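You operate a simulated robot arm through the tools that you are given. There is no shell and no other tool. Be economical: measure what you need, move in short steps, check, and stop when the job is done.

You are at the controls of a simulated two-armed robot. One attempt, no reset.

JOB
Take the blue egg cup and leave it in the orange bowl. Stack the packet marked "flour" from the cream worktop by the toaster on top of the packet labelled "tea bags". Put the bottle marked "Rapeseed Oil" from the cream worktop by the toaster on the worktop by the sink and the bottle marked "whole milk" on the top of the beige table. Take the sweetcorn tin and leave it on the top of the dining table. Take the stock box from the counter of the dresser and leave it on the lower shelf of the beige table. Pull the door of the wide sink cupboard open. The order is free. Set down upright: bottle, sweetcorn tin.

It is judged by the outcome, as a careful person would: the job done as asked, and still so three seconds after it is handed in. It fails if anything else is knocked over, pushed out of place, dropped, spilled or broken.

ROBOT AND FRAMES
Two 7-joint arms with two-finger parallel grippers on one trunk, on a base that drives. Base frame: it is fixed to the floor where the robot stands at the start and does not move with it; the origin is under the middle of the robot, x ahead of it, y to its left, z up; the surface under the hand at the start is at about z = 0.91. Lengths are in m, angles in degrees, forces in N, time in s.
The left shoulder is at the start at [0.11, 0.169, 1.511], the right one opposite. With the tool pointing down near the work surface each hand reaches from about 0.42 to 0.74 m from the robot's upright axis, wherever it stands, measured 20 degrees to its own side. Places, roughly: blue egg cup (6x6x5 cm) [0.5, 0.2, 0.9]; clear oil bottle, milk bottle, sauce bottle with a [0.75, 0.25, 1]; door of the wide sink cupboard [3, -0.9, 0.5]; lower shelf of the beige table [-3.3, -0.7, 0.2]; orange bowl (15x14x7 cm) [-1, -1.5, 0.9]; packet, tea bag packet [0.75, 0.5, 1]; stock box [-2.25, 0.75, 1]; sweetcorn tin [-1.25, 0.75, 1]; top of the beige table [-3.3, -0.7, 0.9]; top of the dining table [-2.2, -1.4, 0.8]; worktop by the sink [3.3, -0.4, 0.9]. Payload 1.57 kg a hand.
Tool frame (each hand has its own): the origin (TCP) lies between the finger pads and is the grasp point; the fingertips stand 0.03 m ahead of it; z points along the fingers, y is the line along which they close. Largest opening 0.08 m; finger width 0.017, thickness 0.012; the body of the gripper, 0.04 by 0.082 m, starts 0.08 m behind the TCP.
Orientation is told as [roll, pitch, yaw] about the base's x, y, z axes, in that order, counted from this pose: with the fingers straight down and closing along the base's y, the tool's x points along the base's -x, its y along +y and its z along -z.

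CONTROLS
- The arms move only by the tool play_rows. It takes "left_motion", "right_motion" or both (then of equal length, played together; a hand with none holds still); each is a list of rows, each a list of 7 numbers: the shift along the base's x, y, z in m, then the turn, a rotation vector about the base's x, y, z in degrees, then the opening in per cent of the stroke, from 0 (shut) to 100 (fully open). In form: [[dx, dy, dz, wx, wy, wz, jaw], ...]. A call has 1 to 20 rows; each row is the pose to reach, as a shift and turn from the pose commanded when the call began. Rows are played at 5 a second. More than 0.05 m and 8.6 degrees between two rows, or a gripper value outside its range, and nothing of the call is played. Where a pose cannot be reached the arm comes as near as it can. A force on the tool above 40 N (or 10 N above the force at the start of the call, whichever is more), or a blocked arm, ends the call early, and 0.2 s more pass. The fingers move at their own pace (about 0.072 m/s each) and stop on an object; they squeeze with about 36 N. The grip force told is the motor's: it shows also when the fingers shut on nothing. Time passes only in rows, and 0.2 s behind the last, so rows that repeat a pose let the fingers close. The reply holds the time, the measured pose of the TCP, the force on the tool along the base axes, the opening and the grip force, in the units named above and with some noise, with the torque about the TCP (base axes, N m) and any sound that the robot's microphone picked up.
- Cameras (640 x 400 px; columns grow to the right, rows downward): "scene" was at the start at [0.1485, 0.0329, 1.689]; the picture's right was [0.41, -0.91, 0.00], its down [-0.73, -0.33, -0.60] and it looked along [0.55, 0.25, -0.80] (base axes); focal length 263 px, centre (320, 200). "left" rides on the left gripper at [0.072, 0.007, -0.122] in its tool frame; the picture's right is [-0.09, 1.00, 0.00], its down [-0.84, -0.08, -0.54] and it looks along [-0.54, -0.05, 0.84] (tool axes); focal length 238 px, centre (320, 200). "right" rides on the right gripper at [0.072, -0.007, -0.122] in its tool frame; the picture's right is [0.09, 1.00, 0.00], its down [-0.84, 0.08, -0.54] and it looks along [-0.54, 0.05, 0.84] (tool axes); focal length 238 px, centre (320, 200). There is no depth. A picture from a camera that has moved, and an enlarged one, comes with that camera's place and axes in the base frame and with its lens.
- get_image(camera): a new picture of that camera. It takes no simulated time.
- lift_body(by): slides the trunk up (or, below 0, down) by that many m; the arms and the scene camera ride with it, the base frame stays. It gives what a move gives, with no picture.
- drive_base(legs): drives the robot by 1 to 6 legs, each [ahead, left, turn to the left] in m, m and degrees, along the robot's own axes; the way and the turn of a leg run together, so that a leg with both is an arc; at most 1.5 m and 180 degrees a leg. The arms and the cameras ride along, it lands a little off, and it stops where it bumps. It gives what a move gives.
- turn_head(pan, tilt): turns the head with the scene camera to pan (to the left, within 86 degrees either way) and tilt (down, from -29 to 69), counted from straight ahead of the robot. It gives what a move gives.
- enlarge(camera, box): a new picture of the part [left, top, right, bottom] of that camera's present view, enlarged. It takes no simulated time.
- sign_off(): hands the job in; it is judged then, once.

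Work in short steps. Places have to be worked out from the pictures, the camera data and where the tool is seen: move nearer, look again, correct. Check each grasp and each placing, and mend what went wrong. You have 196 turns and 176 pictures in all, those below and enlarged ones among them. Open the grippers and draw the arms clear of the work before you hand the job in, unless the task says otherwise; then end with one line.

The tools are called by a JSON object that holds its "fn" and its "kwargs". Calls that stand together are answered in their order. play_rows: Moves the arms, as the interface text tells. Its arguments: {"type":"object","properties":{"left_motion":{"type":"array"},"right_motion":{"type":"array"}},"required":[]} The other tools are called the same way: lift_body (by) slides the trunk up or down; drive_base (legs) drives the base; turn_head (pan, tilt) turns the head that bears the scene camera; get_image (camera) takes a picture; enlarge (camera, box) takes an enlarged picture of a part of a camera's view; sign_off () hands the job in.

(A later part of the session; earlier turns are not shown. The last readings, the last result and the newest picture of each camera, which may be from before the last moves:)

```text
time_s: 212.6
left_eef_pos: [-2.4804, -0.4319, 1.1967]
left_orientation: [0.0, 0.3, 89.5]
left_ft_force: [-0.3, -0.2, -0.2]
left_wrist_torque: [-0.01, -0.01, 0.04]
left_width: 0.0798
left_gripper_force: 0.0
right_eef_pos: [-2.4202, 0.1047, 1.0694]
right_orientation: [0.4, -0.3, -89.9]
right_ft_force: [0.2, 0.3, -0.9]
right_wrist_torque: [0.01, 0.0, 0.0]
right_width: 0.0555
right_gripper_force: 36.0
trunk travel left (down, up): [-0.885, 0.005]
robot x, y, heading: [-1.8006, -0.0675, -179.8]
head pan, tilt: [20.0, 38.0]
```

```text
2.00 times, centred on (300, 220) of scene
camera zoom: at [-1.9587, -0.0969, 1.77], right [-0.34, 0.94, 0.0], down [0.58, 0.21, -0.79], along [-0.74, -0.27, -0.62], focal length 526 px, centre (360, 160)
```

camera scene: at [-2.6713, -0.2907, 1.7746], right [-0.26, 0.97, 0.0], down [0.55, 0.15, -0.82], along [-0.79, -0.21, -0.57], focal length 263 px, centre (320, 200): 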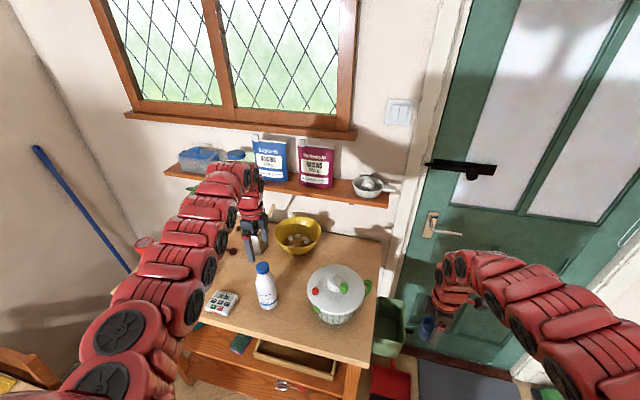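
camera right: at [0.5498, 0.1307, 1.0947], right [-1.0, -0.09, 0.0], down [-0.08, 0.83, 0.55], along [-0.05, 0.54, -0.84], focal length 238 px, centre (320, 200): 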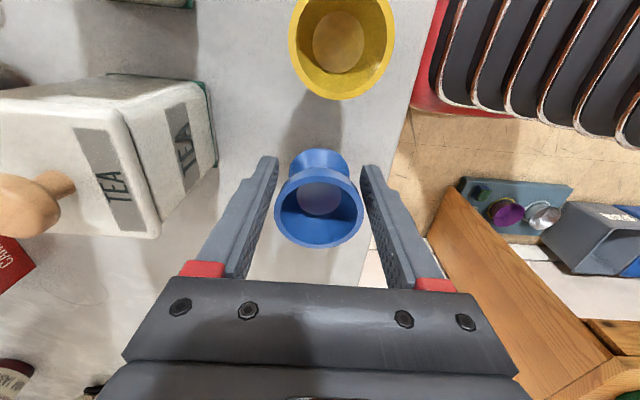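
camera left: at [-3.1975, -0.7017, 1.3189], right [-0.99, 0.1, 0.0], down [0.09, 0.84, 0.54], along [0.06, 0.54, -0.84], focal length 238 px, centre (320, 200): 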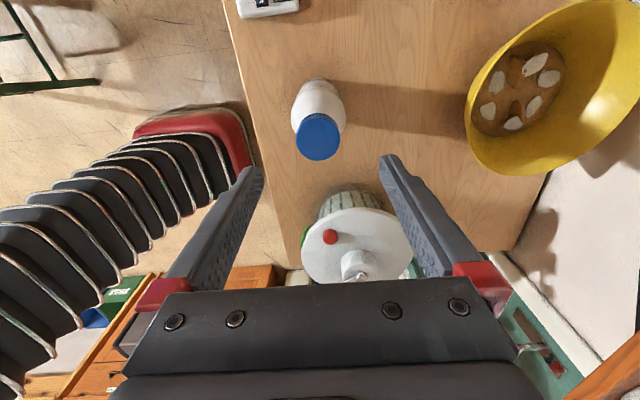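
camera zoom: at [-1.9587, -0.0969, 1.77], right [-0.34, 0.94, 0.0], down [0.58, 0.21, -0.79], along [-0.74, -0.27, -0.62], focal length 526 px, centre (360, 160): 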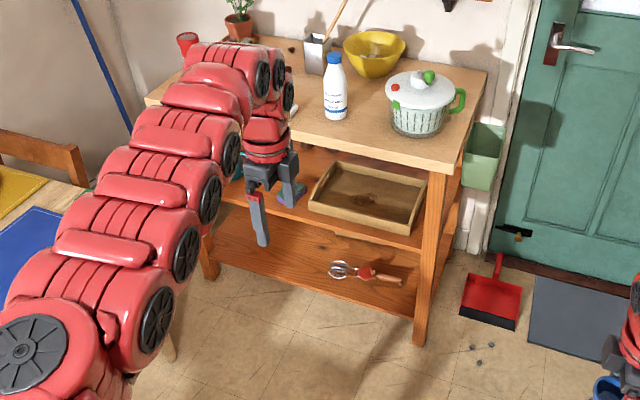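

Lower shelf is at ≈0.25 with free room on its left half. Next the egg cup: tuck the left hand to the side, then turn to face the hob side and drive to the bowl.

{"fn": "play_rows", "kwargs": {"left_motion": [[0.033, -0.03, 0, 0, 0, 0, 100], [0.066, -0.06, 0, 0, 0, 0, 100], [0.099, -0.09, 0, 0, 0, 0, 100], [0.132, -0.12, 0, 0, 0, 0, 100], [0.165, -0.15, 0, 0, 0, 0, 100], [0.198, -0.18, 0, 0, 0, 0, 100], [0.231, -0.21, 0, 0, 0, 0, 100], [0.264, -0.24, 0, 0, 0, 0, 100], [0.297, -0.27, 0, 0, 0, 0, 100], [0.33, -0.3, 0, 0, 0, 0, 100]]}}

{"fn": "drive_base", "kwargs": {"legs": [[-0.9, 0, 0], [0, 0, 90], [0.45, 0, 0]]}}

{"fn": "turn_head", "kwargs": {"pan": -15, "tilt": 40}}

{"fn": "get_image", "kwargs": {"camera": "scene"}}

```text
time_s: 214.8
left_eef_pos: [-2.148, -0.732, 1.1965]
left_orientation: [0.1, 0.1, 89.6]
left_ft_force: [0.9, -0.2, -0.2]
left_wrist_torque: [0.01, 0.01, -0.03]
left_width: 0.08
left_gripper_force: 0.1
left hand out of reach, approached as far as the arm can: row 5, 6, 7, 8
right_eef_pos: [-2.4199, 0.1037, 1.0694]
right_orientation: [0.2, -0.3, -89.8]
right_ft_force: [-0.5, -0.2, -0.9]
right_wrist_torque: [0.05, 0.01, 0.0]
right_width: 0.0556
right_gripper_force: 35.4
trunk travel left (down, up): [-0.885, 0.005]
robot x, y, heading: [-1.7984, -0.0691, -180.0]
head pan, tilt: [20.0, 38.0]
```

```text
time_s: 225.7
left_eef_pos: [-0.2215, -0.8599, 1.1953]
left_orientation: [0.2, 0.1, -179.0]
left_ft_force: [-0.3, 0.3, 0.0]
left_wrist_torque: [0.0, -0.03, -0.03]
left_width: 0.0804
left_gripper_force: 0.2
right_eef_pos: [-1.0493, -1.1501, 1.0706]
right_orientation: [0.3, -0.3, 1.5]
right_ft_force: [-0.1, 0.6, -0.6]
right_wrist_torque: [-0.01, 0.03, 0.0]
right_width: 0.0557
right_gripper_force: 36.7
trunk travel left (down, up): [-0.885, 0.005]
robot x, y, heading: [-0.8874, -0.5249, -88.5]
head pan, tilt: [20.0, 38.0]
```

```text
time_s: 226.8
left_eef_pos: [-0.2212, -0.8603, 1.1965]
left_orientation: [0.1, 0.2, -179.1]
left_ft_force: [0.9, 0.0, 1.1]
left_wrist_torque: [-0.05, 0.04, 0.0]
left_width: 0.0798
left_gripper_force: 0.1
right_eef_pos: [-1.0499, -1.1502, 1.0695]
right_orientation: [0.3, -0.2, 1.5]
right_ft_force: [-0.8, 0.3, -0.9]
right_wrist_torque: [0.0, -0.01, -0.01]
right_width: 0.056
right_gripper_force: 36.4
trunk travel left (down, up): [-0.885, 0.005]
robot x, y, heading: [-0.8881, -0.5225, -88.6]
head pan, tilt: [-15.0, 40.0]
```

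```text
71 pictures are left
camera scene: at [-0.9082, -0.6849, 1.7671], right [-0.97, 0.23, 0.0], down [0.15, 0.63, -0.77], along [-0.18, -0.75, -0.64], focal length 263 px, centre (320, 200)
```

scene: 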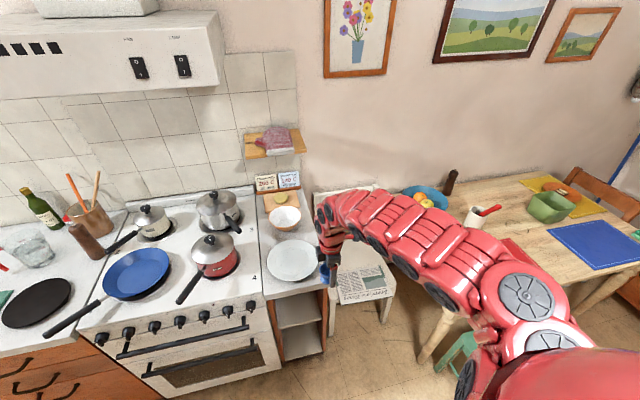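

Bowl centre ≈[-0.953,-1.545]. Drive ahead 0.35 and left 0.10 so the cup hovers just before the bowl; then look from the right camera.

{"fn": "drive_base", "kwargs": {"legs": [[0.35, 0.09, -1]]}}

{"fn": "get_image", "kwargs": {"camera": "right"}}

{"fn": "get_image", "kwargs": {"camera": "scene"}}

```text
time_s: 229.1
left_eef_pos: [-0.1327, -1.2228, 1.1969]
left_orientation: [0.2, 0.2, 179.7]
left_ft_force: [-0.3, 0.1, 0.6]
left_wrist_torque: [0.02, -0.02, 0.03]
left_width: 0.0802
left_gripper_force: 0.0
right_eef_pos: [-0.9682, -1.4986, 1.0691]
right_orientation: [0.3, -0.3, 0.2]
right_ft_force: [-0.8, -1.0, -0.5]
right_wrist_torque: [-0.01, 0.02, 0.0]
right_width: 0.0554
right_gripper_force: 36.2
trunk travel left (down, up): [-0.885, 0.005]
robot x, y, heading: [-0.7954, -0.8765, -89.5]
head pan, tilt: [-15.0, 40.0]
```

```text
70 pictures are left
camera right: at [-1.0403, -1.5052, 1.1918], right [-0.1, 1.0, 0.0], down [0.83, 0.08, 0.55], along [0.54, 0.06, -0.84], focal length 238 px, centre (320, 200)
```

right: 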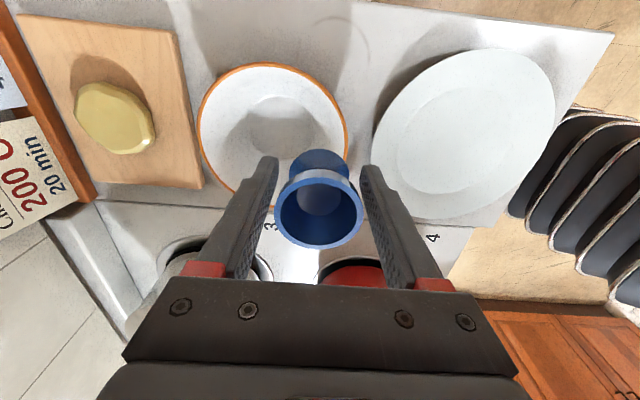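

```text
69 pictures are left
camera scene: at [-0.8168, -1.034, 1.7672], right [-0.97, 0.25, 0.0], down [0.16, 0.62, -0.77], along [-0.19, -0.74, -0.64], focal length 263 px, centre (320, 200)
```

scene: 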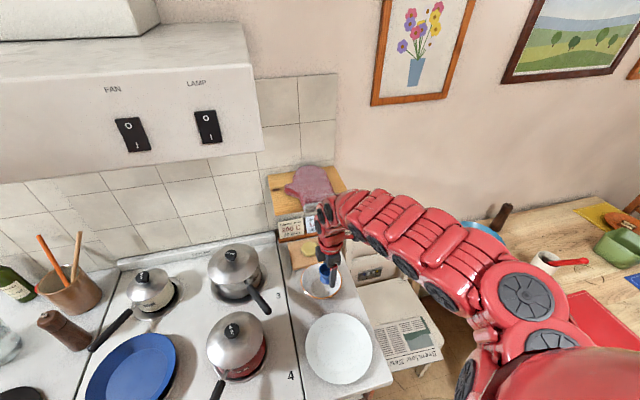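

Bowl centre ≈[-0.967,-1.538] and ~14 cm wide. Move the cup 4 cm further and lower into the bowl, watching the force.

{"fn": "play_rows", "kwargs": {"right_motion": [[0.0, -0.02, 0, 0, 0, 0, 0], [0.001, -0.039, 0, 0, 0, 0, 0], [0.001, -0.039, -0.03, 0, 0, 0, 0], [0.001, -0.039, -0.06, 0, 0, 0, 0], [0.001, -0.039, -0.085, 0, 0, 0, 0], [0.001, -0.039, -0.095, 0, 0, 0, 0]]}}

{"fn": "get_image", "kwargs": {"camera": "right"}}

```text
time_s: 230.5
left_eef_pos: [-0.1327, -1.2242, 1.1976]
left_orientation: [0.1, 0.2, 179.7]
left_ft_force: [-0.5, -0.2, -0.7]
left_wrist_torque: [-0.02, -0.03, 0.03]
left_width: 0.0797
left_gripper_force: 0.1
right_eef_pos: [-0.9681, -1.5394, 0.9741]
right_orientation: [0.2, -0.3, 0.3]
right_ft_force: [0.1, 0.2, -1.1]
right_wrist_torque: [0.0, 0.01, -0.03]
right_width: 0.0557
right_gripper_force: 36.0
trunk travel left (down, up): [-0.885, 0.005]
robot x, y, heading: [-0.797, -0.8755, -89.6]
head pan, tilt: [-15.0, 40.0]
```

```text
68 pictures are left
camera right: at [-1.0399, -1.5468, 1.0966], right [-0.1, 1.0, 0.0], down [0.83, 0.08, 0.55], along [0.54, 0.06, -0.84], focal length 238 px, centre (320, 200)
```

right: 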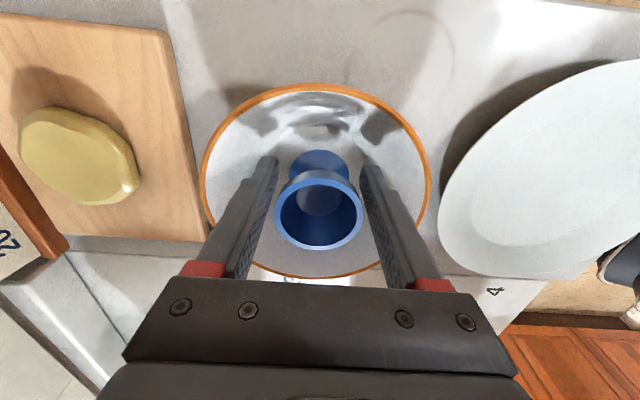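

Well centred in the bowl. Continue down in 3 mm steps to contact.

{"fn": "play_rows", "kwargs": {"right_motion": [[0, 0, -0.004, 0, 0, 0, 0], [0, 0, -0.008, 0, 0, 0, 0], [0, 0, -0.011, 0, 0, 0, 0], [0, 0, -0.014, 0, 0, 0, 0], [0, 0, -0.017, 0, 0, 0, 0]]}}

```text
time_s: 231.7
left_eef_pos: [-0.1318, -1.2234, 1.197]
left_orientation: [0.2, 0.2, 179.7]
left_ft_force: [-0.8, 0.0, 0.2]
left_wrist_torque: [0.01, -0.02, -0.04]
left_width: 0.0799
left_gripper_force: 0.0
right_eef_pos: [-0.9668, -1.5363, 0.9589]
right_orientation: [0.3, -0.1, 0.4]
right_ft_force: [-0.1, -5.1, 13.6]
right_wrist_torque: [0.35, 0.12, 0.01]
right_width: 0.0554
right_gripper_force: 35.8
trunk travel left (down, up): [-0.885, 0.005]
robot x, y, heading: [-0.7933, -0.8745, -89.9]
head pan, tilt: [-15.0, 40.0]
```

Contact. Ease up, open slightly, raise, then open fully above.

{"fn": "play_rows", "kwargs": {"right_motion": [[0, 0, 0.002, 0, 0, 0, 0], [0, 0, 0.003, 0, 0, 0, 77], [0, 0, 0.003, 0, 0, 0, 77], [0, 0, 0.008, 0, 0, 0, 79], [0, 0, 0.02, 0, 0, 0, 82], [0, 0, 0.04, 0, 0, 0, 90], [0, 0, 0.07, 0, 0, 0, 100], [0, 0, 0.11, 0, 0, 0, 100]]}}

{"fn": "get_image", "kwargs": {"camera": "right"}}

```text
time_s: 233.5
left_eef_pos: [-0.1318, -1.2235, 1.1975]
left_orientation: [0.1, 0.1, 179.7]
left_ft_force: [0.5, -0.2, 0.6]
left_wrist_torque: [0.02, 0.03, -0.01]
left_width: 0.08
left_gripper_force: 0.0
right_eef_pos: [-0.9676, -1.5342, 1.0659]
right_orientation: [0.4, -0.3, 0.1]
right_ft_force: [0.4, 0.7, -1.1]
right_wrist_torque: [0.01, 0.01, 0.01]
right_width: 0.0801
right_gripper_force: 0.1
trunk travel left (down, up): [-0.885, 0.005]
robot x, y, heading: [-0.7935, -0.8746, -89.5]
head pan, tilt: [-15.0, 40.0]
```

```text
67 pictures are left
camera right: at [-1.0397, -1.543, 1.1894], right [-0.1, 1.0, 0.01], down [0.83, 0.08, 0.55], along [0.54, 0.06, -0.84], focal length 238 px, centre (320, 200)
```

right: 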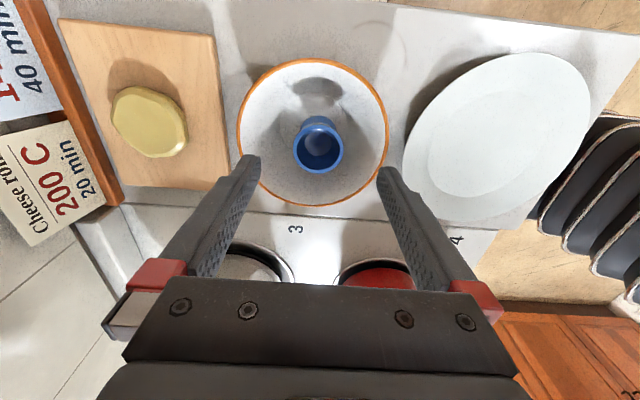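

Egg cup stands in the orange bowl. Now to the dresser: back off, shift right (west), and turn around to face +y.

{"fn": "drive_base", "kwargs": {"legs": [[-0.57, 0, 0], [0, -0.48, 0], [0, 0, 179]]}}

{"fn": "turn_head", "kwargs": {"pan": 20, "tilt": 35}}

{"fn": "get_image", "kwargs": {"camera": "scene"}}

```text
time_s: 246.4
left_eef_pos: [-1.9212, 0.0644, 1.198]
left_orientation: [0.1, 0.2, -2.2]
left_ft_force: [0.6, -0.3, 0.1]
left_wrist_torque: [0.04, -0.04, -0.01]
left_width: 0.08
left_gripper_force: 0.1
right_eef_pos: [-1.0785, 0.3489, 1.0661]
right_orientation: [0.3, -0.3, 178.4]
right_ft_force: [1.1, -0.9, -0.2]
right_wrist_torque: [0.02, 0.01, 0.01]
right_width: 0.0801
right_gripper_force: 0.0
trunk travel left (down, up): [-0.885, 0.005]
robot x, y, heading: [-1.2733, -0.3086, 88.8]
head pan, tilt: [-15.0, 40.0]
```

```text
time_s: 247.4
left_eef_pos: [-1.9229, 0.0655, 1.1966]
left_orientation: [0.0, 0.2, -2.2]
left_ft_force: [-0.2, 0.0, -0.4]
left_wrist_torque: [-0.02, -0.02, 0.0]
left_width: 0.08
left_gripper_force: 0.0
right_eef_pos: [-1.0783, 0.3476, 1.0664]
right_orientation: [0.3, -0.3, 178.4]
right_ft_force: [0.4, 0.0, -1.0]
right_wrist_torque: [0.02, -0.03, 0.01]
right_width: 0.0802
right_gripper_force: 0.0
trunk travel left (down, up): [-0.885, 0.005]
robot x, y, heading: [-1.2699, -0.3099, 88.6]
head pan, tilt: [20.0, 35.0]
```

```text
66 pictures are left
camera scene: at [-1.2968, -0.1405, 1.7746], right [0.95, 0.32, 0.0], down [0.18, -0.54, -0.82], along [-0.26, 0.78, -0.57], focal length 263 px, centre (320, 200)
```

scene: 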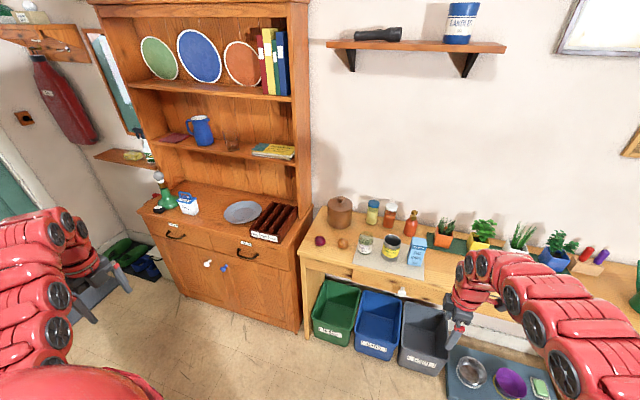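

{"fn": "enlarge", "kwargs": {"camera": "scene", "box": [290, 180, 450, 290]}}

{"fn": "enlarge", "kwargs": {"camera": "scene", "box": [130, 160, 310, 280]}}

```text
3.64 times, centred on (370, 235) of scene
camera zoom: at [-1.2968, -0.1405, 1.7746], right [0.95, 0.32, 0.0], down [0.18, -0.54, -0.82], along [-0.26, 0.78, -0.57], focal length 956 px, centre (138, 73)
```

zoom: 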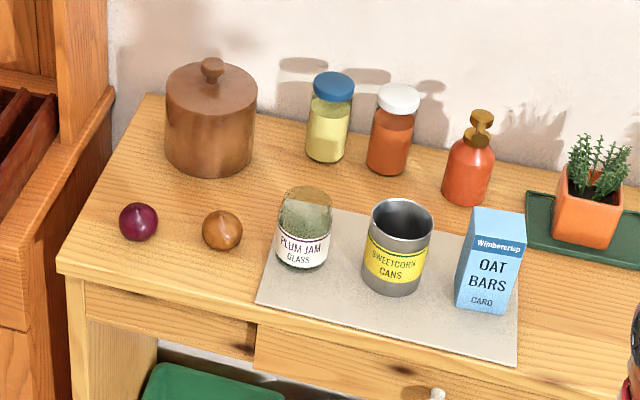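

```text
3.33 times, centred on (220, 220) of scene
camera zoom: at [-1.2968, -0.1405, 1.7746], right [0.95, 0.32, 0.0], down [0.18, -0.54, -0.82], along [-0.26, 0.78, -0.57], focal length 876 px, centre (653, 133)
```

zoom: 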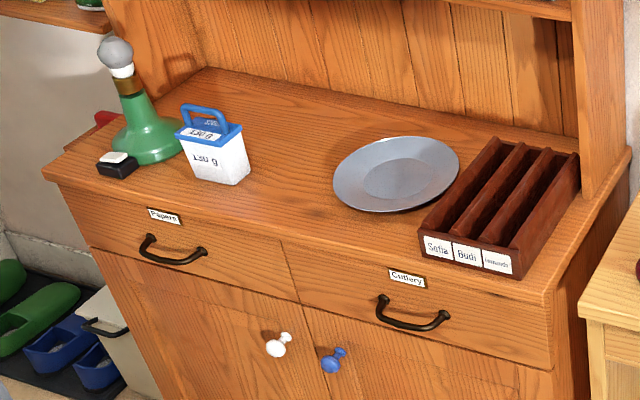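

The sweetcorn tin is open-topped at ≈[-1.265,0.706] (rim z≈1.02); stock box (blue handle) at ≈[-2.29,0.68]. I drive so the right hand hovers at the tin's near rim, and check with its camera.

{"fn": "play_rows", "kwargs": {"right_motion": [[0, 0, 0.03, 0, 0, 0, 100], [0, 0, 0.06, 0, 0, 0, 100]]}}

{"fn": "drive_base", "kwargs": {"legs": [[0.25, 0.187, 0]]}}

{"fn": "get_image", "kwargs": {"camera": "right"}}

{"fn": "get_image", "kwargs": {"camera": "scene"}}

```text
time_s: 248.0
left_eef_pos: [-1.9223, 0.0628, 1.1981]
left_orientation: [0.1, 0.2, -2.2]
left_ft_force: [-0.2, -0.3, 0.1]
left_wrist_torque: [0.04, 0.03, -0.01]
left_width: 0.0801
left_gripper_force: 0.1
right_eef_pos: [-1.078, 0.3485, 1.1264]
right_orientation: [0.4, -0.3, 178.5]
right_ft_force: [0.4, 0.2, 0.3]
right_wrist_torque: [-0.02, -0.02, 0.01]
right_width: 0.0802
right_gripper_force: 0.0
trunk travel left (down, up): [-0.885, 0.005]
robot x, y, heading: [-1.2729, -0.3053, 88.5]
head pan, tilt: [20.0, 35.0]
```

```text
time_s: 250.1
left_eef_pos: [-2.0995, 0.3191, 1.1975]
left_orientation: [0.2, 0.2, -2.3]
left_ft_force: [-0.3, 0.2, -0.4]
left_wrist_torque: [0.05, 0.04, -0.01]
left_width: 0.08
left_gripper_force: 0.1
right_eef_pos: [-1.2526, 0.599, 1.127]
right_orientation: [0.3, -0.4, 178.1]
right_ft_force: [0.7, -0.5, 0.1]
right_wrist_torque: [0.02, -0.02, 0.02]
right_width: 0.08
right_gripper_force: 0.0
trunk travel left (down, up): [-0.885, 0.005]
robot x, y, heading: [-1.4506, -0.0549, 88.2]
head pan, tilt: [20.0, 35.0]
```

```text
63 pictures are left
camera right: at [-1.1795, 0.6035, 1.2495], right [0.06, -1.0, 0.0], down [-0.84, -0.05, 0.55], along [-0.55, -0.04, -0.84], focal length 238 px, centre (320, 200)
```

right: 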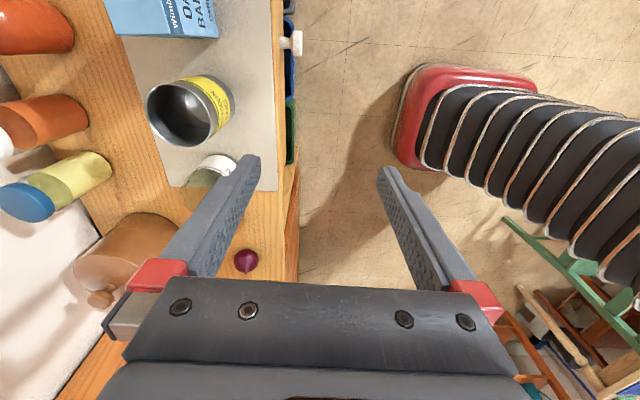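

```text
62 pictures are left
camera scene: at [-1.4738, 0.1105, 1.7748], right [0.95, 0.31, 0.0], down [0.18, -0.54, -0.82], along [-0.26, 0.78, -0.57], focal length 263 px, centre (320, 200)
```

scene: 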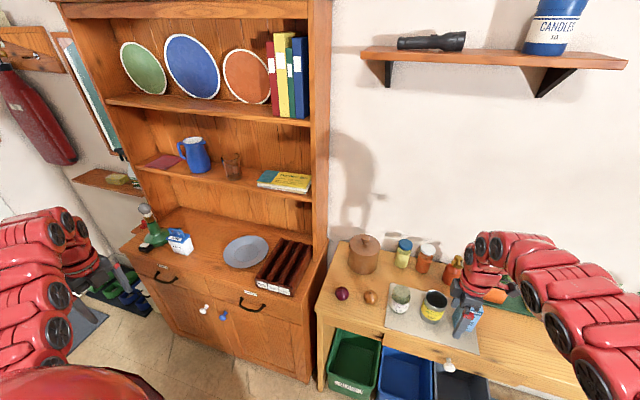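

Triangulated: tin rim centre ≈[-1.257,0.748], rim z≈0.98. Drive 0.09 m ahead, then move the right hand over the near rim and look.

{"fn": "drive_base", "kwargs": {"legs": [[0.09, 0, 0]]}}

{"fn": "play_rows", "kwargs": {"right_motion": [[-0.004, 0.012, -0.03, 0, 0, 0, 100], [-0.006, 0.022, -0.06, 0, 0, 0, 100], [-0.006, 0.022, -0.085, 0, 0, 0, 100], [-0.006, 0.022, -0.085, 0, 0, 0, 100]]}}

{"fn": "get_image", "kwargs": {"camera": "right"}}

{"fn": "enlarge", "kwargs": {"camera": "scene", "box": [360, 220, 540, 370]}}

```text
time_s: 251.2
left_eef_pos: [-2.0983, 0.4033, 1.198]
left_orientation: [0.3, 0.2, -2.3]
left_ft_force: [0.1, 0.2, -0.7]
left_wrist_torque: [0.02, 0.01, 0.04]
left_width: 0.08
left_gripper_force: 0.2
right_eef_pos: [-1.251, 0.6832, 1.1286]
right_orientation: [0.1, -0.3, 178.1]
right_ft_force: [-0.5, 0.4, -0.6]
right_wrist_torque: [0.0, 0.01, 0.07]
right_width: 0.0802
right_gripper_force: 0.0
trunk travel left (down, up): [-0.885, 0.005]
robot x, y, heading: [-1.4484, 0.0336, 88.1]
head pan, tilt: [20.0, 35.0]
```

```text
time_s: 252.2
left_eef_pos: [-2.0988, 0.404, 1.1965]
left_orientation: [0.2, 0.2, -2.2]
left_ft_force: [0.7, -0.5, 0.1]
left_wrist_torque: [0.01, -0.01, 0.02]
left_width: 0.08
left_gripper_force: 0.2
right_eef_pos: [-1.2569, 0.7079, 1.04]
right_orientation: [0.3, -0.3, 178.2]
right_ft_force: [-0.4, 0.2, 0.0]
right_wrist_torque: [-0.02, 0.0, -0.01]
right_width: 0.08
right_gripper_force: 0.0
trunk travel left (down, up): [-0.885, 0.005]
robot x, y, heading: [-1.4489, 0.0333, 88.1]
head pan, tilt: [20.0, 35.0]
```

```text
61 pictures are left
camera right: at [-1.1849, 0.7126, 1.1633], right [0.06, -1.0, 0.0], down [-0.84, -0.05, 0.55], along [-0.54, -0.04, -0.84], focal length 238 px, centre (320, 200)
```

right: 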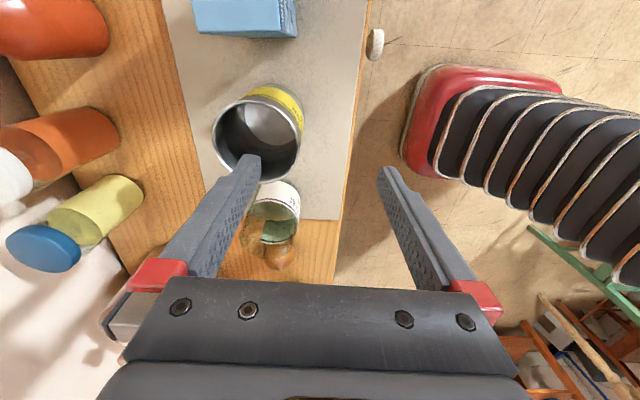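

```text
2.67 times, centred on (450, 295) of scene
camera zoom: at [-1.4727, 0.1974, 1.7748], right [0.95, 0.31, 0.0], down [0.18, -0.54, -0.82], along [-0.26, 0.78, -0.57], focal length 701 px, centre (-27, -53)
```

zoom: 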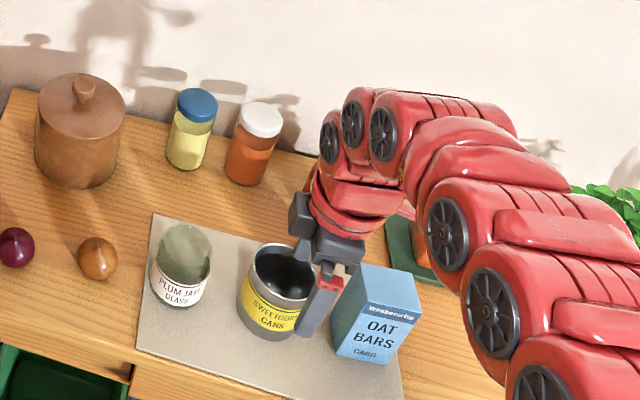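

Refined: rim centre ≈[-1.256,0.761], rim z≈0.967; near wall y≈0.724. Shift 1.6 cm, lower so one finger goes inside the tin, and look.

{"fn": "play_rows", "kwargs": {"right_motion": [[0, 0.016, -0.02, 0, 0, 0, 100], [0, 0.016, -0.045, 0, 0, 0, 100], [0, 0.016, -0.045, 0, 0, 0, 100]]}}

{"fn": "get_image", "kwargs": {"camera": "right"}}

```text
time_s: 253.0
left_eef_pos: [-2.0975, 0.4057, 1.1964]
left_orientation: [0.2, 0.3, -2.4]
left_ft_force: [-0.3, 0.7, -0.1]
left_wrist_torque: [0.01, 0.01, -0.02]
left_width: 0.0799
left_gripper_force: 0.0
right_eef_pos: [-1.2568, 0.7235, 0.9983]
right_orientation: [0.3, -0.3, 178.2]
right_ft_force: [0.4, 0.4, -0.8]
right_wrist_torque: [0.0, -0.01, -0.03]
right_width: 0.0799
right_gripper_force: 0.0
right hand out of reach, approached as far as the arm can: row 2
trunk travel left (down, up): [-0.885, 0.005]
robot x, y, heading: [-1.448, 0.0317, 88.3]
head pan, tilt: [20.0, 35.0]
```

```text
59 pictures are left
camera right: at [-1.184, 0.7279, 1.1202], right [0.06, -1.0, 0.0], down [-0.84, -0.05, 0.55], along [-0.55, -0.04, -0.84], focal length 238 px, centre (320, 200)
```

right: 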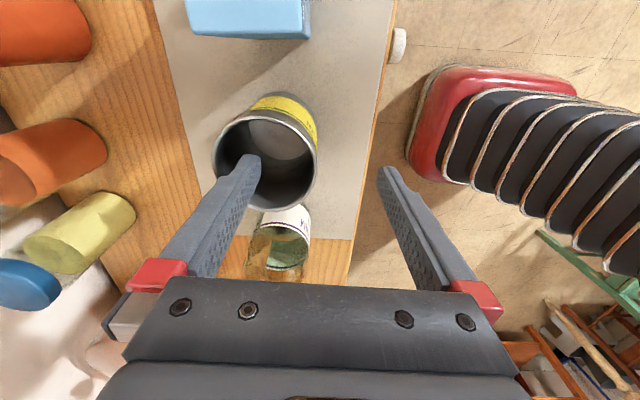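

Alignment is right (near wall lies at the centre between the fingers). Lower 4.5 cm.

{"fn": "play_rows", "kwargs": {"right_motion": [[0, 0, -0.015, 0, 0, 0, 100], [0, 0, -0.03, 0, 0, 0, 100], [0.001, 0, -0.046, 0, 0, 0, 100], [0.001, 0, -0.046, 0, 0, 0, 100]]}}

{"fn": "get_image", "kwargs": {"camera": "right"}}

```text
time_s: 254.0
left_eef_pos: [-2.1007, 0.4067, 1.1957]
left_orientation: [0.0, 0.1, -2.4]
left_ft_force: [0.6, -0.8, 0.2]
left_wrist_torque: [0.0, -0.02, 0.0]
left_width: 0.08
left_gripper_force: 0.1
right_eef_pos: [-1.26, 0.7117, 0.9673]
right_orientation: [0.5, -0.3, 178.1]
right_ft_force: [-0.7, -0.4, 0.8]
right_wrist_torque: [-0.01, -0.02, 0.0]
right_width: 0.0801
right_gripper_force: 0.1
right hand out of reach, approached as far as the arm can: row 1, 2, 3, 4
trunk travel left (down, up): [-0.885, 0.005]
robot x, y, heading: [-1.4507, 0.0365, 88.1]
head pan, tilt: [20.0, 35.0]
```

```text
58 pictures are left
camera right: at [-1.1868, 0.7172, 1.0897], right [0.06, -1.0, 0.01], down [-0.84, -0.05, 0.54], along [-0.54, -0.04, -0.84], focal length 238 px, centre (320, 200)
```

right: 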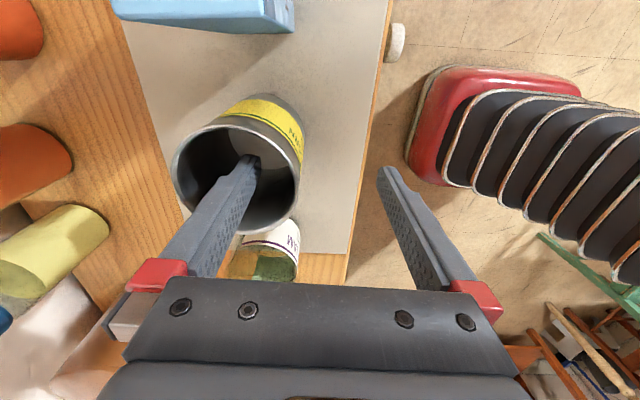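

A finger is inside the tin, arm at max reach. Lower the trunk 2 cm, nudge the base 1.2 cm ahead, then close.

{"fn": "lift_body", "kwargs": {"by": -0.02}}

{"fn": "drive_base", "kwargs": {"legs": [[0.012, 0, 0]]}}

{"fn": "play_rows", "kwargs": {"right_motion": [[0, 0, 0, 0, 0, 0, 60], [0, 0, 0, 0, 0, 0, 30], [0, 0, 0, 0, 0, 0, 0], [0, 0, 0, 0, 0, 0, 0], [0, 0, 0, 0, 0, 0, 0]]}}

{"fn": "get_image", "kwargs": {"camera": "right"}}

```text
time_s: 254.7
left_eef_pos: [-2.0985, 0.4063, 1.177]
left_orientation: [0.1, 0.2, -2.3]
left_ft_force: [-0.2, 0.8, 0.2]
left_wrist_torque: [0.02, 0.02, 0.01]
left_width: 0.0799
left_gripper_force: 0.1
right_eef_pos: [-1.259, 0.7135, 0.9479]
right_orientation: [0.3, -0.3, 178.1]
right_ft_force: [-0.5, 0.5, 0.0]
right_wrist_torque: [0.01, 0.03, 0.0]
right_width: 0.0801
right_gripper_force: 0.0
trunk travel left (down, up): [-0.865, 0.025]
robot x, y, heading: [-1.4492, 0.0342, 88.7]
head pan, tilt: [20.0, 35.0]
```

```text
time_s: 255.4
left_eef_pos: [-2.098, 0.4135, 1.1774]
left_orientation: [0.2, 0.3, -2.3]
left_ft_force: [-0.9, -0.1, 0.5]
left_wrist_torque: [0.08, 0.02, 0.02]
left_width: 0.08
left_gripper_force: 0.0
right_eef_pos: [-1.2579, 0.7214, 0.9493]
right_orientation: [0.3, -0.3, 178.0]
right_ft_force: [-0.2, -1.3, 0.4]
right_wrist_torque: [0.05, -0.03, 0.01]
right_width: 0.0801
right_gripper_force: 0.0
trunk travel left (down, up): [-0.865, 0.025]
robot x, y, heading: [-1.4498, 0.0456, 88.2]
head pan, tilt: [20.0, 35.0]
```

```text
time_s: 256.6
left_eef_pos: [-2.0979, 0.4157, 1.1766]
left_orientation: [0.2, 0.1, -2.4]
left_ft_force: [-0.3, 0.7, -0.4]
left_wrist_torque: [0.0, -0.03, -0.01]
left_width: 0.0801
left_gripper_force: 0.1
right_eef_pos: [-1.2589, 0.7237, 0.9492]
right_orientation: [0.3, -0.3, 178.1]
right_ft_force: [-0.8, 0.6, 6.2]
right_wrist_torque: [0.45, -0.1, 0.07]
right_width: 0.0049
right_gripper_force: 25.7
trunk travel left (down, up): [-0.865, 0.025]
robot x, y, heading: [-1.4477, 0.0448, 88.1]
head pan, tilt: [20.0, 35.0]
```

```text
57 pictures are left
camera right: at [-1.1857, 0.7286, 1.0708], right [0.06, -1.0, 0.0], down [-0.84, -0.05, 0.55], along [-0.54, -0.04, -0.84], focal length 238 px, centre (320, 200)
```

right: 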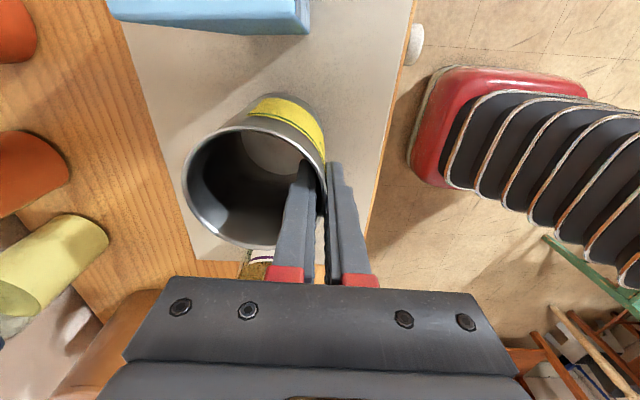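

The tin wall is gripped (5 mm). Lift slowly.

{"fn": "play_rows", "kwargs": {"right_motion": [[0, 0, 0.008, 0, 0, 0, 0], [0, -0.0, 0.02, 0, 0, 0, 0], [0, -0.0, 0.035, 0, 0, 0, 0], [0, -0.01, 0.055, 0, 0, 0, 0], [0, -0.02, 0.08, 0, 0, 0, 0], [0, -0.03, 0.11, 0, 0, 0, 0]]}}

{"fn": "get_image", "kwargs": {"camera": "scene"}}

```text
time_s: 258.0
left_eef_pos: [-2.0968, 0.4162, 1.1783]
left_orientation: [0.2, 0.4, -2.1]
left_ft_force: [-0.1, 0.1, 0.4]
left_wrist_torque: [-0.02, 0.02, -0.01]
left_width: 0.08
left_gripper_force: 0.2
right_eef_pos: [-1.2577, 0.6943, 1.0563]
right_orientation: [0.3, -0.4, 178.2]
right_ft_force: [1.4, 0.1, 0.5]
right_wrist_torque: [0.01, 0.09, 0.01]
right_width: 0.0045
right_gripper_force: 25.2
trunk travel left (down, up): [-0.865, 0.025]
robot x, y, heading: [-1.4471, 0.0425, 88.1]
head pan, tilt: [20.0, 35.0]
```

```text
56 pictures are left
camera scene: at [-1.4696, 0.2101, 1.7548], right [0.95, 0.31, 0.0], down [0.18, -0.54, -0.82], along [-0.26, 0.78, -0.57], focal length 263 px, centre (320, 200)
```

scene: 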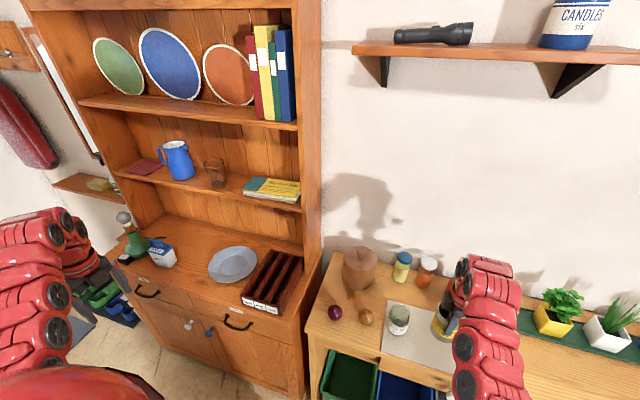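

{"fn": "get_image", "kwargs": {"camera": "right"}}

{"fn": "enlarge", "kwargs": {"camera": "scene", "box": [80, 200, 320, 350]}}

```text
55 pictures are left
camera right: at [-1.1837, 0.6988, 1.1789], right [0.06, -1.0, 0.01], down [-0.84, -0.05, 0.55], along [-0.55, -0.04, -0.84], focal length 238 px, centre (320, 200)
```

right: 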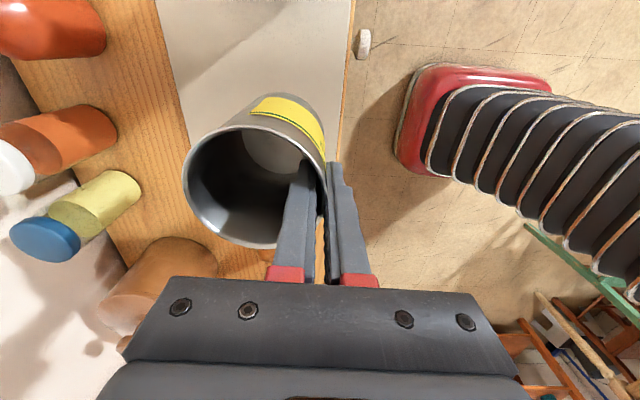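

```text
2.67 times, centred on (200, 275) of scene
camera zoom: at [-1.4696, 0.2101, 1.7548], right [0.95, 0.31, 0.0], down [0.18, -0.54, -0.82], along [-0.26, 0.78, -0.57], focal length 701 px, centre (640, 0)
```

zoom: 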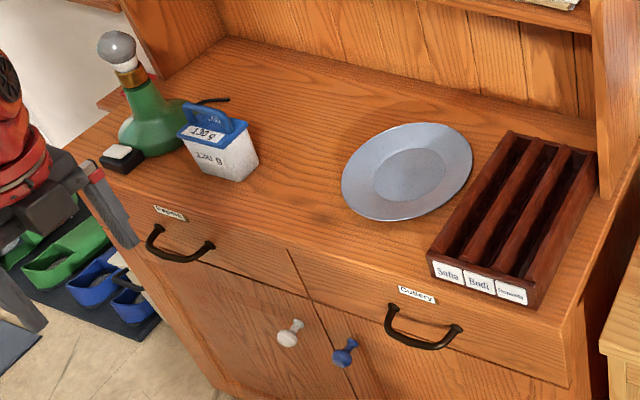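

Tin is held. Back off 0.3 m, shift left 0.64 m to face the stock box, and bring the left hand in front.

{"fn": "drive_base", "kwargs": {"legs": [[-0.33, 0, 2], [0, 0.64, 0]]}}

{"fn": "play_rows", "kwargs": {"left_motion": [[0.04, 0.02, 0, 0, 0, 0, 100], [0.08, 0.04, 0, 0, 0, 0, 100], [0.12, 0.06, 0, 0, 0, 0, 100], [0.16, 0.08, 0, 0, 0, 0, 100], [0.2, 0.1, 0, 0, 0, 0, 100], [0.24, 0.12, 0, 0, 0, 0, 100], [0.28, 0.14, 0, 0, 0, 0, 100], [0.32, 0.16, 0, 0, 0, 0, 100], [0.36, 0.18, 0, 0, 0, 0, 100], [0.4, 0.2, 0, 0, 0, 0, 100]]}}

{"fn": "get_image", "kwargs": {"camera": "scene"}}

{"fn": "get_image", "kwargs": {"camera": "left"}}

```text
time_s: 263.4
left_eef_pos: [-2.7662, 0.0663, 1.1777]
left_orientation: [0.0, 0.2, -0.6]
left_ft_force: [0.4, -0.4, 0.8]
left_wrist_torque: [-0.02, 0.03, -0.01]
left_width: 0.0802
left_gripper_force: 0.0
right_eef_pos: [-1.9351, 0.3701, 1.0562]
right_orientation: [0.3, -0.3, 179.8]
right_ft_force: [-0.4, 0.2, 0.2]
right_wrist_torque: [-0.02, 0.0, 0.0]
right_width: 0.0042
right_gripper_force: 25.1
trunk travel left (down, up): [-0.865, 0.025]
robot x, y, heading: [-2.1073, -0.2889, 90.1]
head pan, tilt: [20.0, 35.0]
```

```text
time_s: 265.6
left_eef_pos: [-2.4985, 0.2551, 1.066]
left_orientation: [0.1, 0.4, -0.6]
left_ft_force: [0.4, 0.1, -0.2]
left_wrist_torque: [-0.05, 0.03, -0.01]
left_width: 0.0799
left_gripper_force: 0.0
left hand out of reach, approached as far as the arm can: row 1, 2, 3, 4, 5, 6, 7, 8, 9, 10
right_eef_pos: [-1.9338, 0.37, 1.055]
right_orientation: [0.4, -0.4, 179.9]
right_ft_force: [0.0, 0.0, -1.0]
right_wrist_torque: [-0.03, 0.02, -0.01]
right_width: 0.0042
right_gripper_force: 25.0
trunk travel left (down, up): [-0.865, 0.025]
robot x, y, heading: [-2.104, -0.2864, 90.1]
head pan, tilt: [20.0, 35.0]
```

```text
53 pictures are left
camera scene: at [-2.1318, -0.1181, 1.7543], right [0.94, 0.34, 0.0], down [0.19, -0.54, -0.82], along [-0.28, 0.77, -0.57], focal length 263 px, centre (320, 200)
```

scene: 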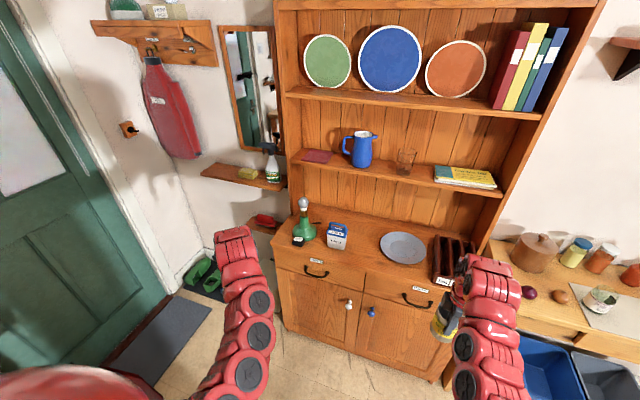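

```text
52 pictures are left
camera left: at [-2.57, 0.2626, 1.1882], right [0.1, 0.99, 0.0], down [0.84, -0.09, 0.54], along [0.53, -0.05, -0.84], focal length 238 px, centre (320, 200)
```

left: 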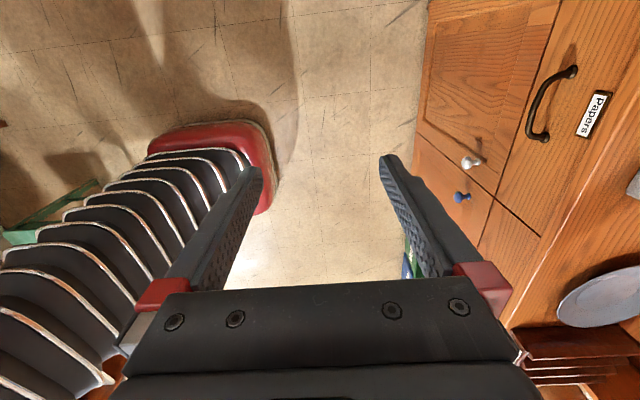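

{"fn": "enlarge", "kwargs": {"camera": "scene", "box": [270, 180, 430, 280]}}

```text
4.00 times, centred on (350, 230) of scene
camera zoom: at [-2.1318, -0.1181, 1.7543], right [0.94, 0.34, 0.0], down [0.19, -0.54, -0.82], along [-0.28, 0.77, -0.57], focal length 1051 px, centre (200, 80)
```

zoom: 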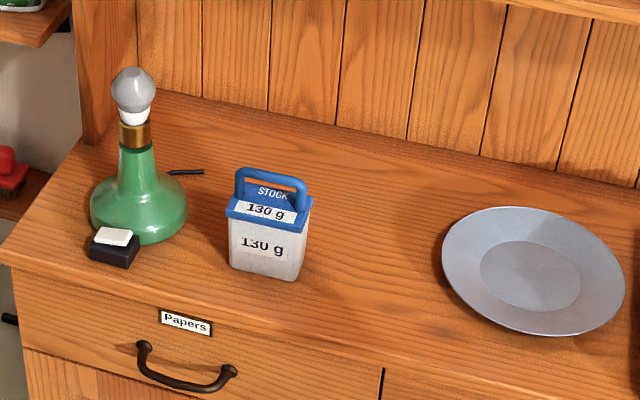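

The box reads "STOCK": front face y≈0.73, depth to 0.79, x -2.40…-2.318, counter z≈0.87. For the low shelf I want a tilted grasp: hand pointing -x and 30° below horizontal, closing along y. I turn the left hand accordingly in free space (right hand moved aside).

{"fn": "play_rows", "kwargs": {"left_motion": [[0.03, 0.01, 0, 0, 8, 0, 100], [0.06, 0.02, 0, 0, 16, 0, 100], [0.09, 0.03, 0, 0, 24, 0, 100], [0.12, 0.04, 0, 0, 32, 0, 100], [0.15, 0.05, 0, 0, 40, 0, 100], [0.18, 0.06, 0, 0, 48, 0, 100], [0.21, 0.06, 0, 0, 56, 0, 100], [0.24, 0.06, 0, 0, 60, 0, 100]], "right_motion": [[0.02, 0, 0, 0, 0, 0, 0], [0.04, 0, 0, 0, 0, 0, 0], [0.06, 0, 0, 0, 0, 0, 0], [0.08, 0, 0, 0, 0, 0, 0], [0.1, 0, 0, 0, 0, 0, 0], [0.12, 0, 0, 0, 0, 0, 0], [0.13, 0, 0, 0, 0, 0, 0], [0.13, 0, 0, 0, 0, 0, 0]]}}

{"fn": "get_image", "kwargs": {"camera": "scene"}}

```text
time_s: 267.4
left_eef_pos: [-2.2734, 0.3139, 1.0693]
left_orientation: [-0.8, 58.9, -1.1]
left_ft_force: [-0.4, -0.8, 0.6]
left_wrist_torque: [0.0, -0.02, -0.01]
left_width: 0.0802
left_gripper_force: 0.0
left hand out of reach, approached as far as the arm can: row 8
right_eef_pos: [-1.8036, 0.3698, 1.0547]
right_orientation: [0.3, -0.4, 179.8]
right_ft_force: [0.8, 0.2, 0.0]
right_wrist_torque: [-0.01, -0.04, -0.01]
right_width: 0.0038
right_gripper_force: 24.9
trunk travel left (down, up): [-0.865, 0.025]
robot x, y, heading: [-2.1079, -0.2818, 90.4]
head pan, tilt: [20.0, 35.0]
```

```text
50 pictures are left
camera scene: at [-2.1347, -0.1211, 1.7546], right [0.94, 0.34, 0.0], down [0.2, -0.54, -0.82], along [-0.28, 0.77, -0.57], focal length 263 px, centre (320, 200)
```

scene: 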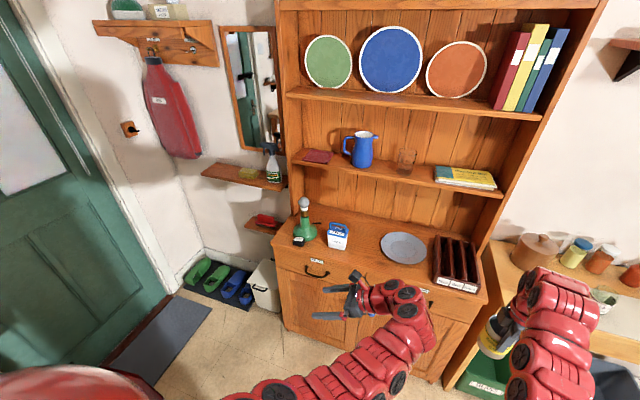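

The pose works. Before driving in, tuck the right hand (tin) to the robot's right side and up a bit so it stays clear of the dresser.

{"fn": "play_rows", "kwargs": {"right_motion": [[0.03, -0.025, 0.01, 0, 0, 0, 0], [0.06, -0.05, 0.02, 0, 0, 0, 0], [0.09, -0.075, 0.03, 0, 0, 0, 0], [0.12, -0.1, 0.04, 0, 0, 0, 0], [0.15, -0.125, 0.05, 0, 0, 0, 0], [0.18, -0.15, 0.06, 0, 0, 0, 0], [0.21, -0.175, 0.07, 0, 0, 0, 0], [0.24, -0.2, 0.08, 0, 0, 0, 0], [0.27, -0.225, 0.08, 0, 0, 0, 0], [0.3, -0.25, 0.08, 0, 0, 0, 0]], "left_motion": [[0, 0, -0.01, 0, 0, 0, 100], [0, 0, -0.02, 0, 0, 0, 100], [0, 0, -0.03, 0, 0, 0, 100], [0, 0, -0.04, 0, 0, 0, 100], [0, 0, -0.05, 0, 0, 0, 100], [0, 0, -0.055, 0, 0, 0, 100], [0, 0, -0.055, 0, 0, 0, 100], [0, 0, -0.055, 0, 0, 0, 100], [0, 0, -0.055, 0, 0, 0, 100], [0, 0, -0.055, 0, 0, 0, 100]]}}

{"fn": "drive_base", "kwargs": {"legs": [[0.4, -0.05, 0]]}}

{"fn": "get_image", "kwargs": {"camera": "left"}}

{"fn": "get_image", "kwargs": {"camera": "scene"}}

```text
time_s: 269.6
left_eef_pos: [-2.2738, 0.3121, 1.0143]
left_orientation: [-0.6, 60.3, -0.8]
left_ft_force: [-0.1, 0.4, 0.6]
left_wrist_torque: [0.07, -0.05, -0.01]
left_width: 0.0803
left_gripper_force: 0.1
right_eef_pos: [-1.4885, 0.1199, 1.1194]
right_orientation: [-0.2, 0.5, -179.2]
right_ft_force: [0.7, 0.0, -1.1]
right_wrist_torque: [0.01, 0.01, -0.02]
right_width: 0.0039
right_gripper_force: 25.1
right hand out of reach, approached as far as the arm can: row 4, 5, 6, 7, 8, 9, 10
trunk travel left (down, up): [-0.865, 0.025]
robot x, y, heading: [-2.1038, -0.2863, 89.9]
head pan, tilt: [20.0, 35.0]
```

```text
time_s: 272.1
left_eef_pos: [-2.2296, 0.7085, 1.0133]
left_orientation: [-0.8, 60.2, -0.6]
left_ft_force: [0.7, 0.0, 0.8]
left_wrist_torque: [0.0, 0.0, 0.0]
left_width: 0.08
left_gripper_force: 0.0
right_eef_pos: [-1.4433, 0.522, 1.1191]
right_orientation: [-0.1, 0.5, -178.8]
right_ft_force: [0.1, 0.5, -0.2]
right_wrist_torque: [0.03, 0.0, -0.01]
right_width: 0.0036
right_gripper_force: 24.9
trunk travel left (down, up): [-0.865, 0.025]
robot x, y, heading: [-2.0597, 0.1123, 90.5]
head pan, tilt: [20.0, 35.0]
```

```text
49 pictures are left
camera left: at [-2.1597, 0.7145, 1.1356], right [0.05, 1.0, -0.09], down [0.89, -0.08, -0.46], along [-0.46, -0.06, -0.89], focal length 238 px, centre (320, 200)
```

left: 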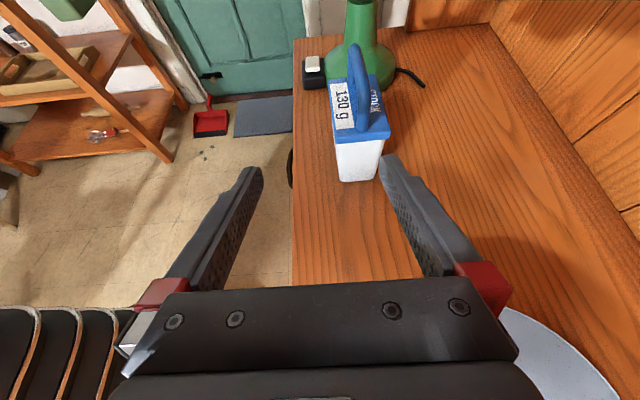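

```text
48 pictures are left
camera scene: at [-2.0875, 0.2733, 1.7547], right [0.94, 0.35, 0.0], down [0.2, -0.54, -0.82], along [-0.28, 0.77, -0.57], focal length 263 px, centre (320, 200)
```

scene: 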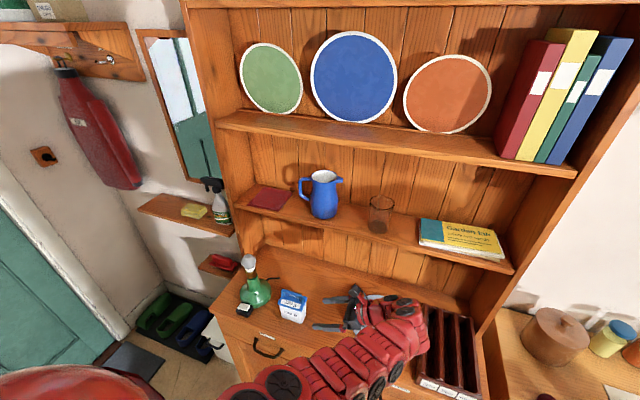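

Box near face at x≈-2.322, y .724–.777 (centre 0.750). I align y and move to pre-grasp [-2.283, 0.752, 0.95], then look.

{"fn": "play_rows", "kwargs": {"left_motion": [[0, 0.022, -0.02, 0, 0, 0, 100], [0, 0.043, -0.03, 0, 0, 0, 100], [-0.03, 0.043, -0.045, 0, 0, 0, 100], [-0.053, 0.043, -0.062, 0, 0, 0, 100], [-0.053, 0.043, -0.062, 0, 0, 0, 100]]}}

{"fn": "get_image", "kwargs": {"camera": "left"}}

```text
time_s: 273.3
left_eef_pos: [-2.2492, 0.7116, 0.9894]
left_orientation: [-0.9, 60.1, -0.8]
left_ft_force: [-0.3, -0.1, -1.0]
left_wrist_torque: [0.0, -0.06, -0.02]
left_width: 0.08
left_gripper_force: 0.0
left hand out of reach, approached as far as the arm can: row 1, 2, 3, 4, 5
right_eef_pos: [-1.4436, 0.5222, 1.1199]
right_orientation: [0.0, 0.4, -178.9]
right_ft_force: [0.3, 0.0, -0.5]
right_wrist_torque: [-0.01, 0.02, -0.01]
right_width: 0.0036
right_gripper_force: 25.1
trunk travel left (down, up): [-0.865, 0.025]
robot x, y, heading: [-2.0559, 0.1104, 90.4]
head pan, tilt: [20.0, 35.0]
```

```text
47 pictures are left
camera left: at [-2.1785, 0.7186, 1.1126], right [0.05, 1.0, -0.09], down [0.89, -0.08, -0.46], along [-0.46, -0.06, -0.89], focal length 238 px, centre (320, 200)
```

left: 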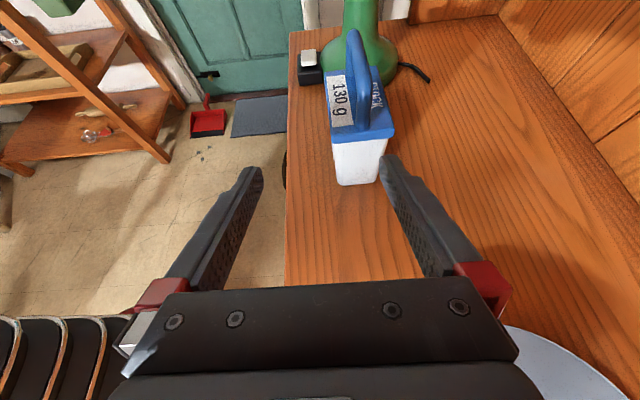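

Out of arm reach; use the base instead: 6 cm ahead, 4.5 cm left, and lower the trunk 4 cm.

{"fn": "drive_base", "kwargs": {"legs": [[0.05, 0.035, 0]]}}

{"fn": "lift_body", "kwargs": {"by": -0.035}}

{"fn": "get_image", "kwargs": {"camera": "left"}}

```text
time_s: 274.3
left_eef_pos: [-2.2822, 0.7578, 0.9926]
left_orientation: [-0.6, 60.3, -0.6]
left_ft_force: [1.0, 0.6, 0.7]
left_wrist_torque: [-0.01, 0.0, -0.02]
left_width: 0.0803
left_gripper_force: 0.0
right_eef_pos: [-1.4774, 0.5672, 1.1193]
right_orientation: [-0.1, 0.4, -179.0]
right_ft_force: [0.6, 1.0, -0.3]
right_wrist_torque: [0.0, 0.04, 0.0]
right_width: 0.0036
right_gripper_force: 24.7
trunk travel left (down, up): [-0.865, 0.025]
robot x, y, heading: [-2.0953, 0.155, 90.3]
head pan, tilt: [20.0, 35.0]
```

```text
time_s: 275.1
left_eef_pos: [-2.2843, 0.761, 0.9538]
left_orientation: [-1.0, 60.0, -0.9]
left_ft_force: [-0.7, 0.2, -1.0]
left_wrist_torque: [-0.02, -0.02, 0.02]
left_width: 0.08
left_gripper_force: 0.1
right_eef_pos: [-1.4802, 0.5712, 1.0851]
right_orientation: [0.1, 0.6, -179.0]
right_ft_force: [-0.7, -0.4, -0.6]
right_wrist_torque: [-0.02, -0.03, 0.0]
right_width: 0.0035
right_gripper_force: 24.7
trunk travel left (down, up): [-0.83, 0.06]
robot x, y, heading: [-2.0922, 0.1581, 90.0]
head pan, tilt: [20.0, 35.0]
```

```text
46 pictures are left
camera left: at [-2.2143, 0.7677, 1.077], right [0.05, 0.99, -0.09], down [0.89, -0.08, -0.46], along [-0.46, -0.06, -0.89], focal length 238 px, centre (320, 200)
```

left: 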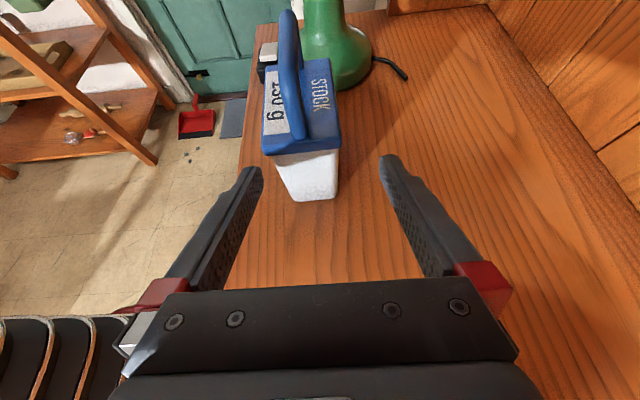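

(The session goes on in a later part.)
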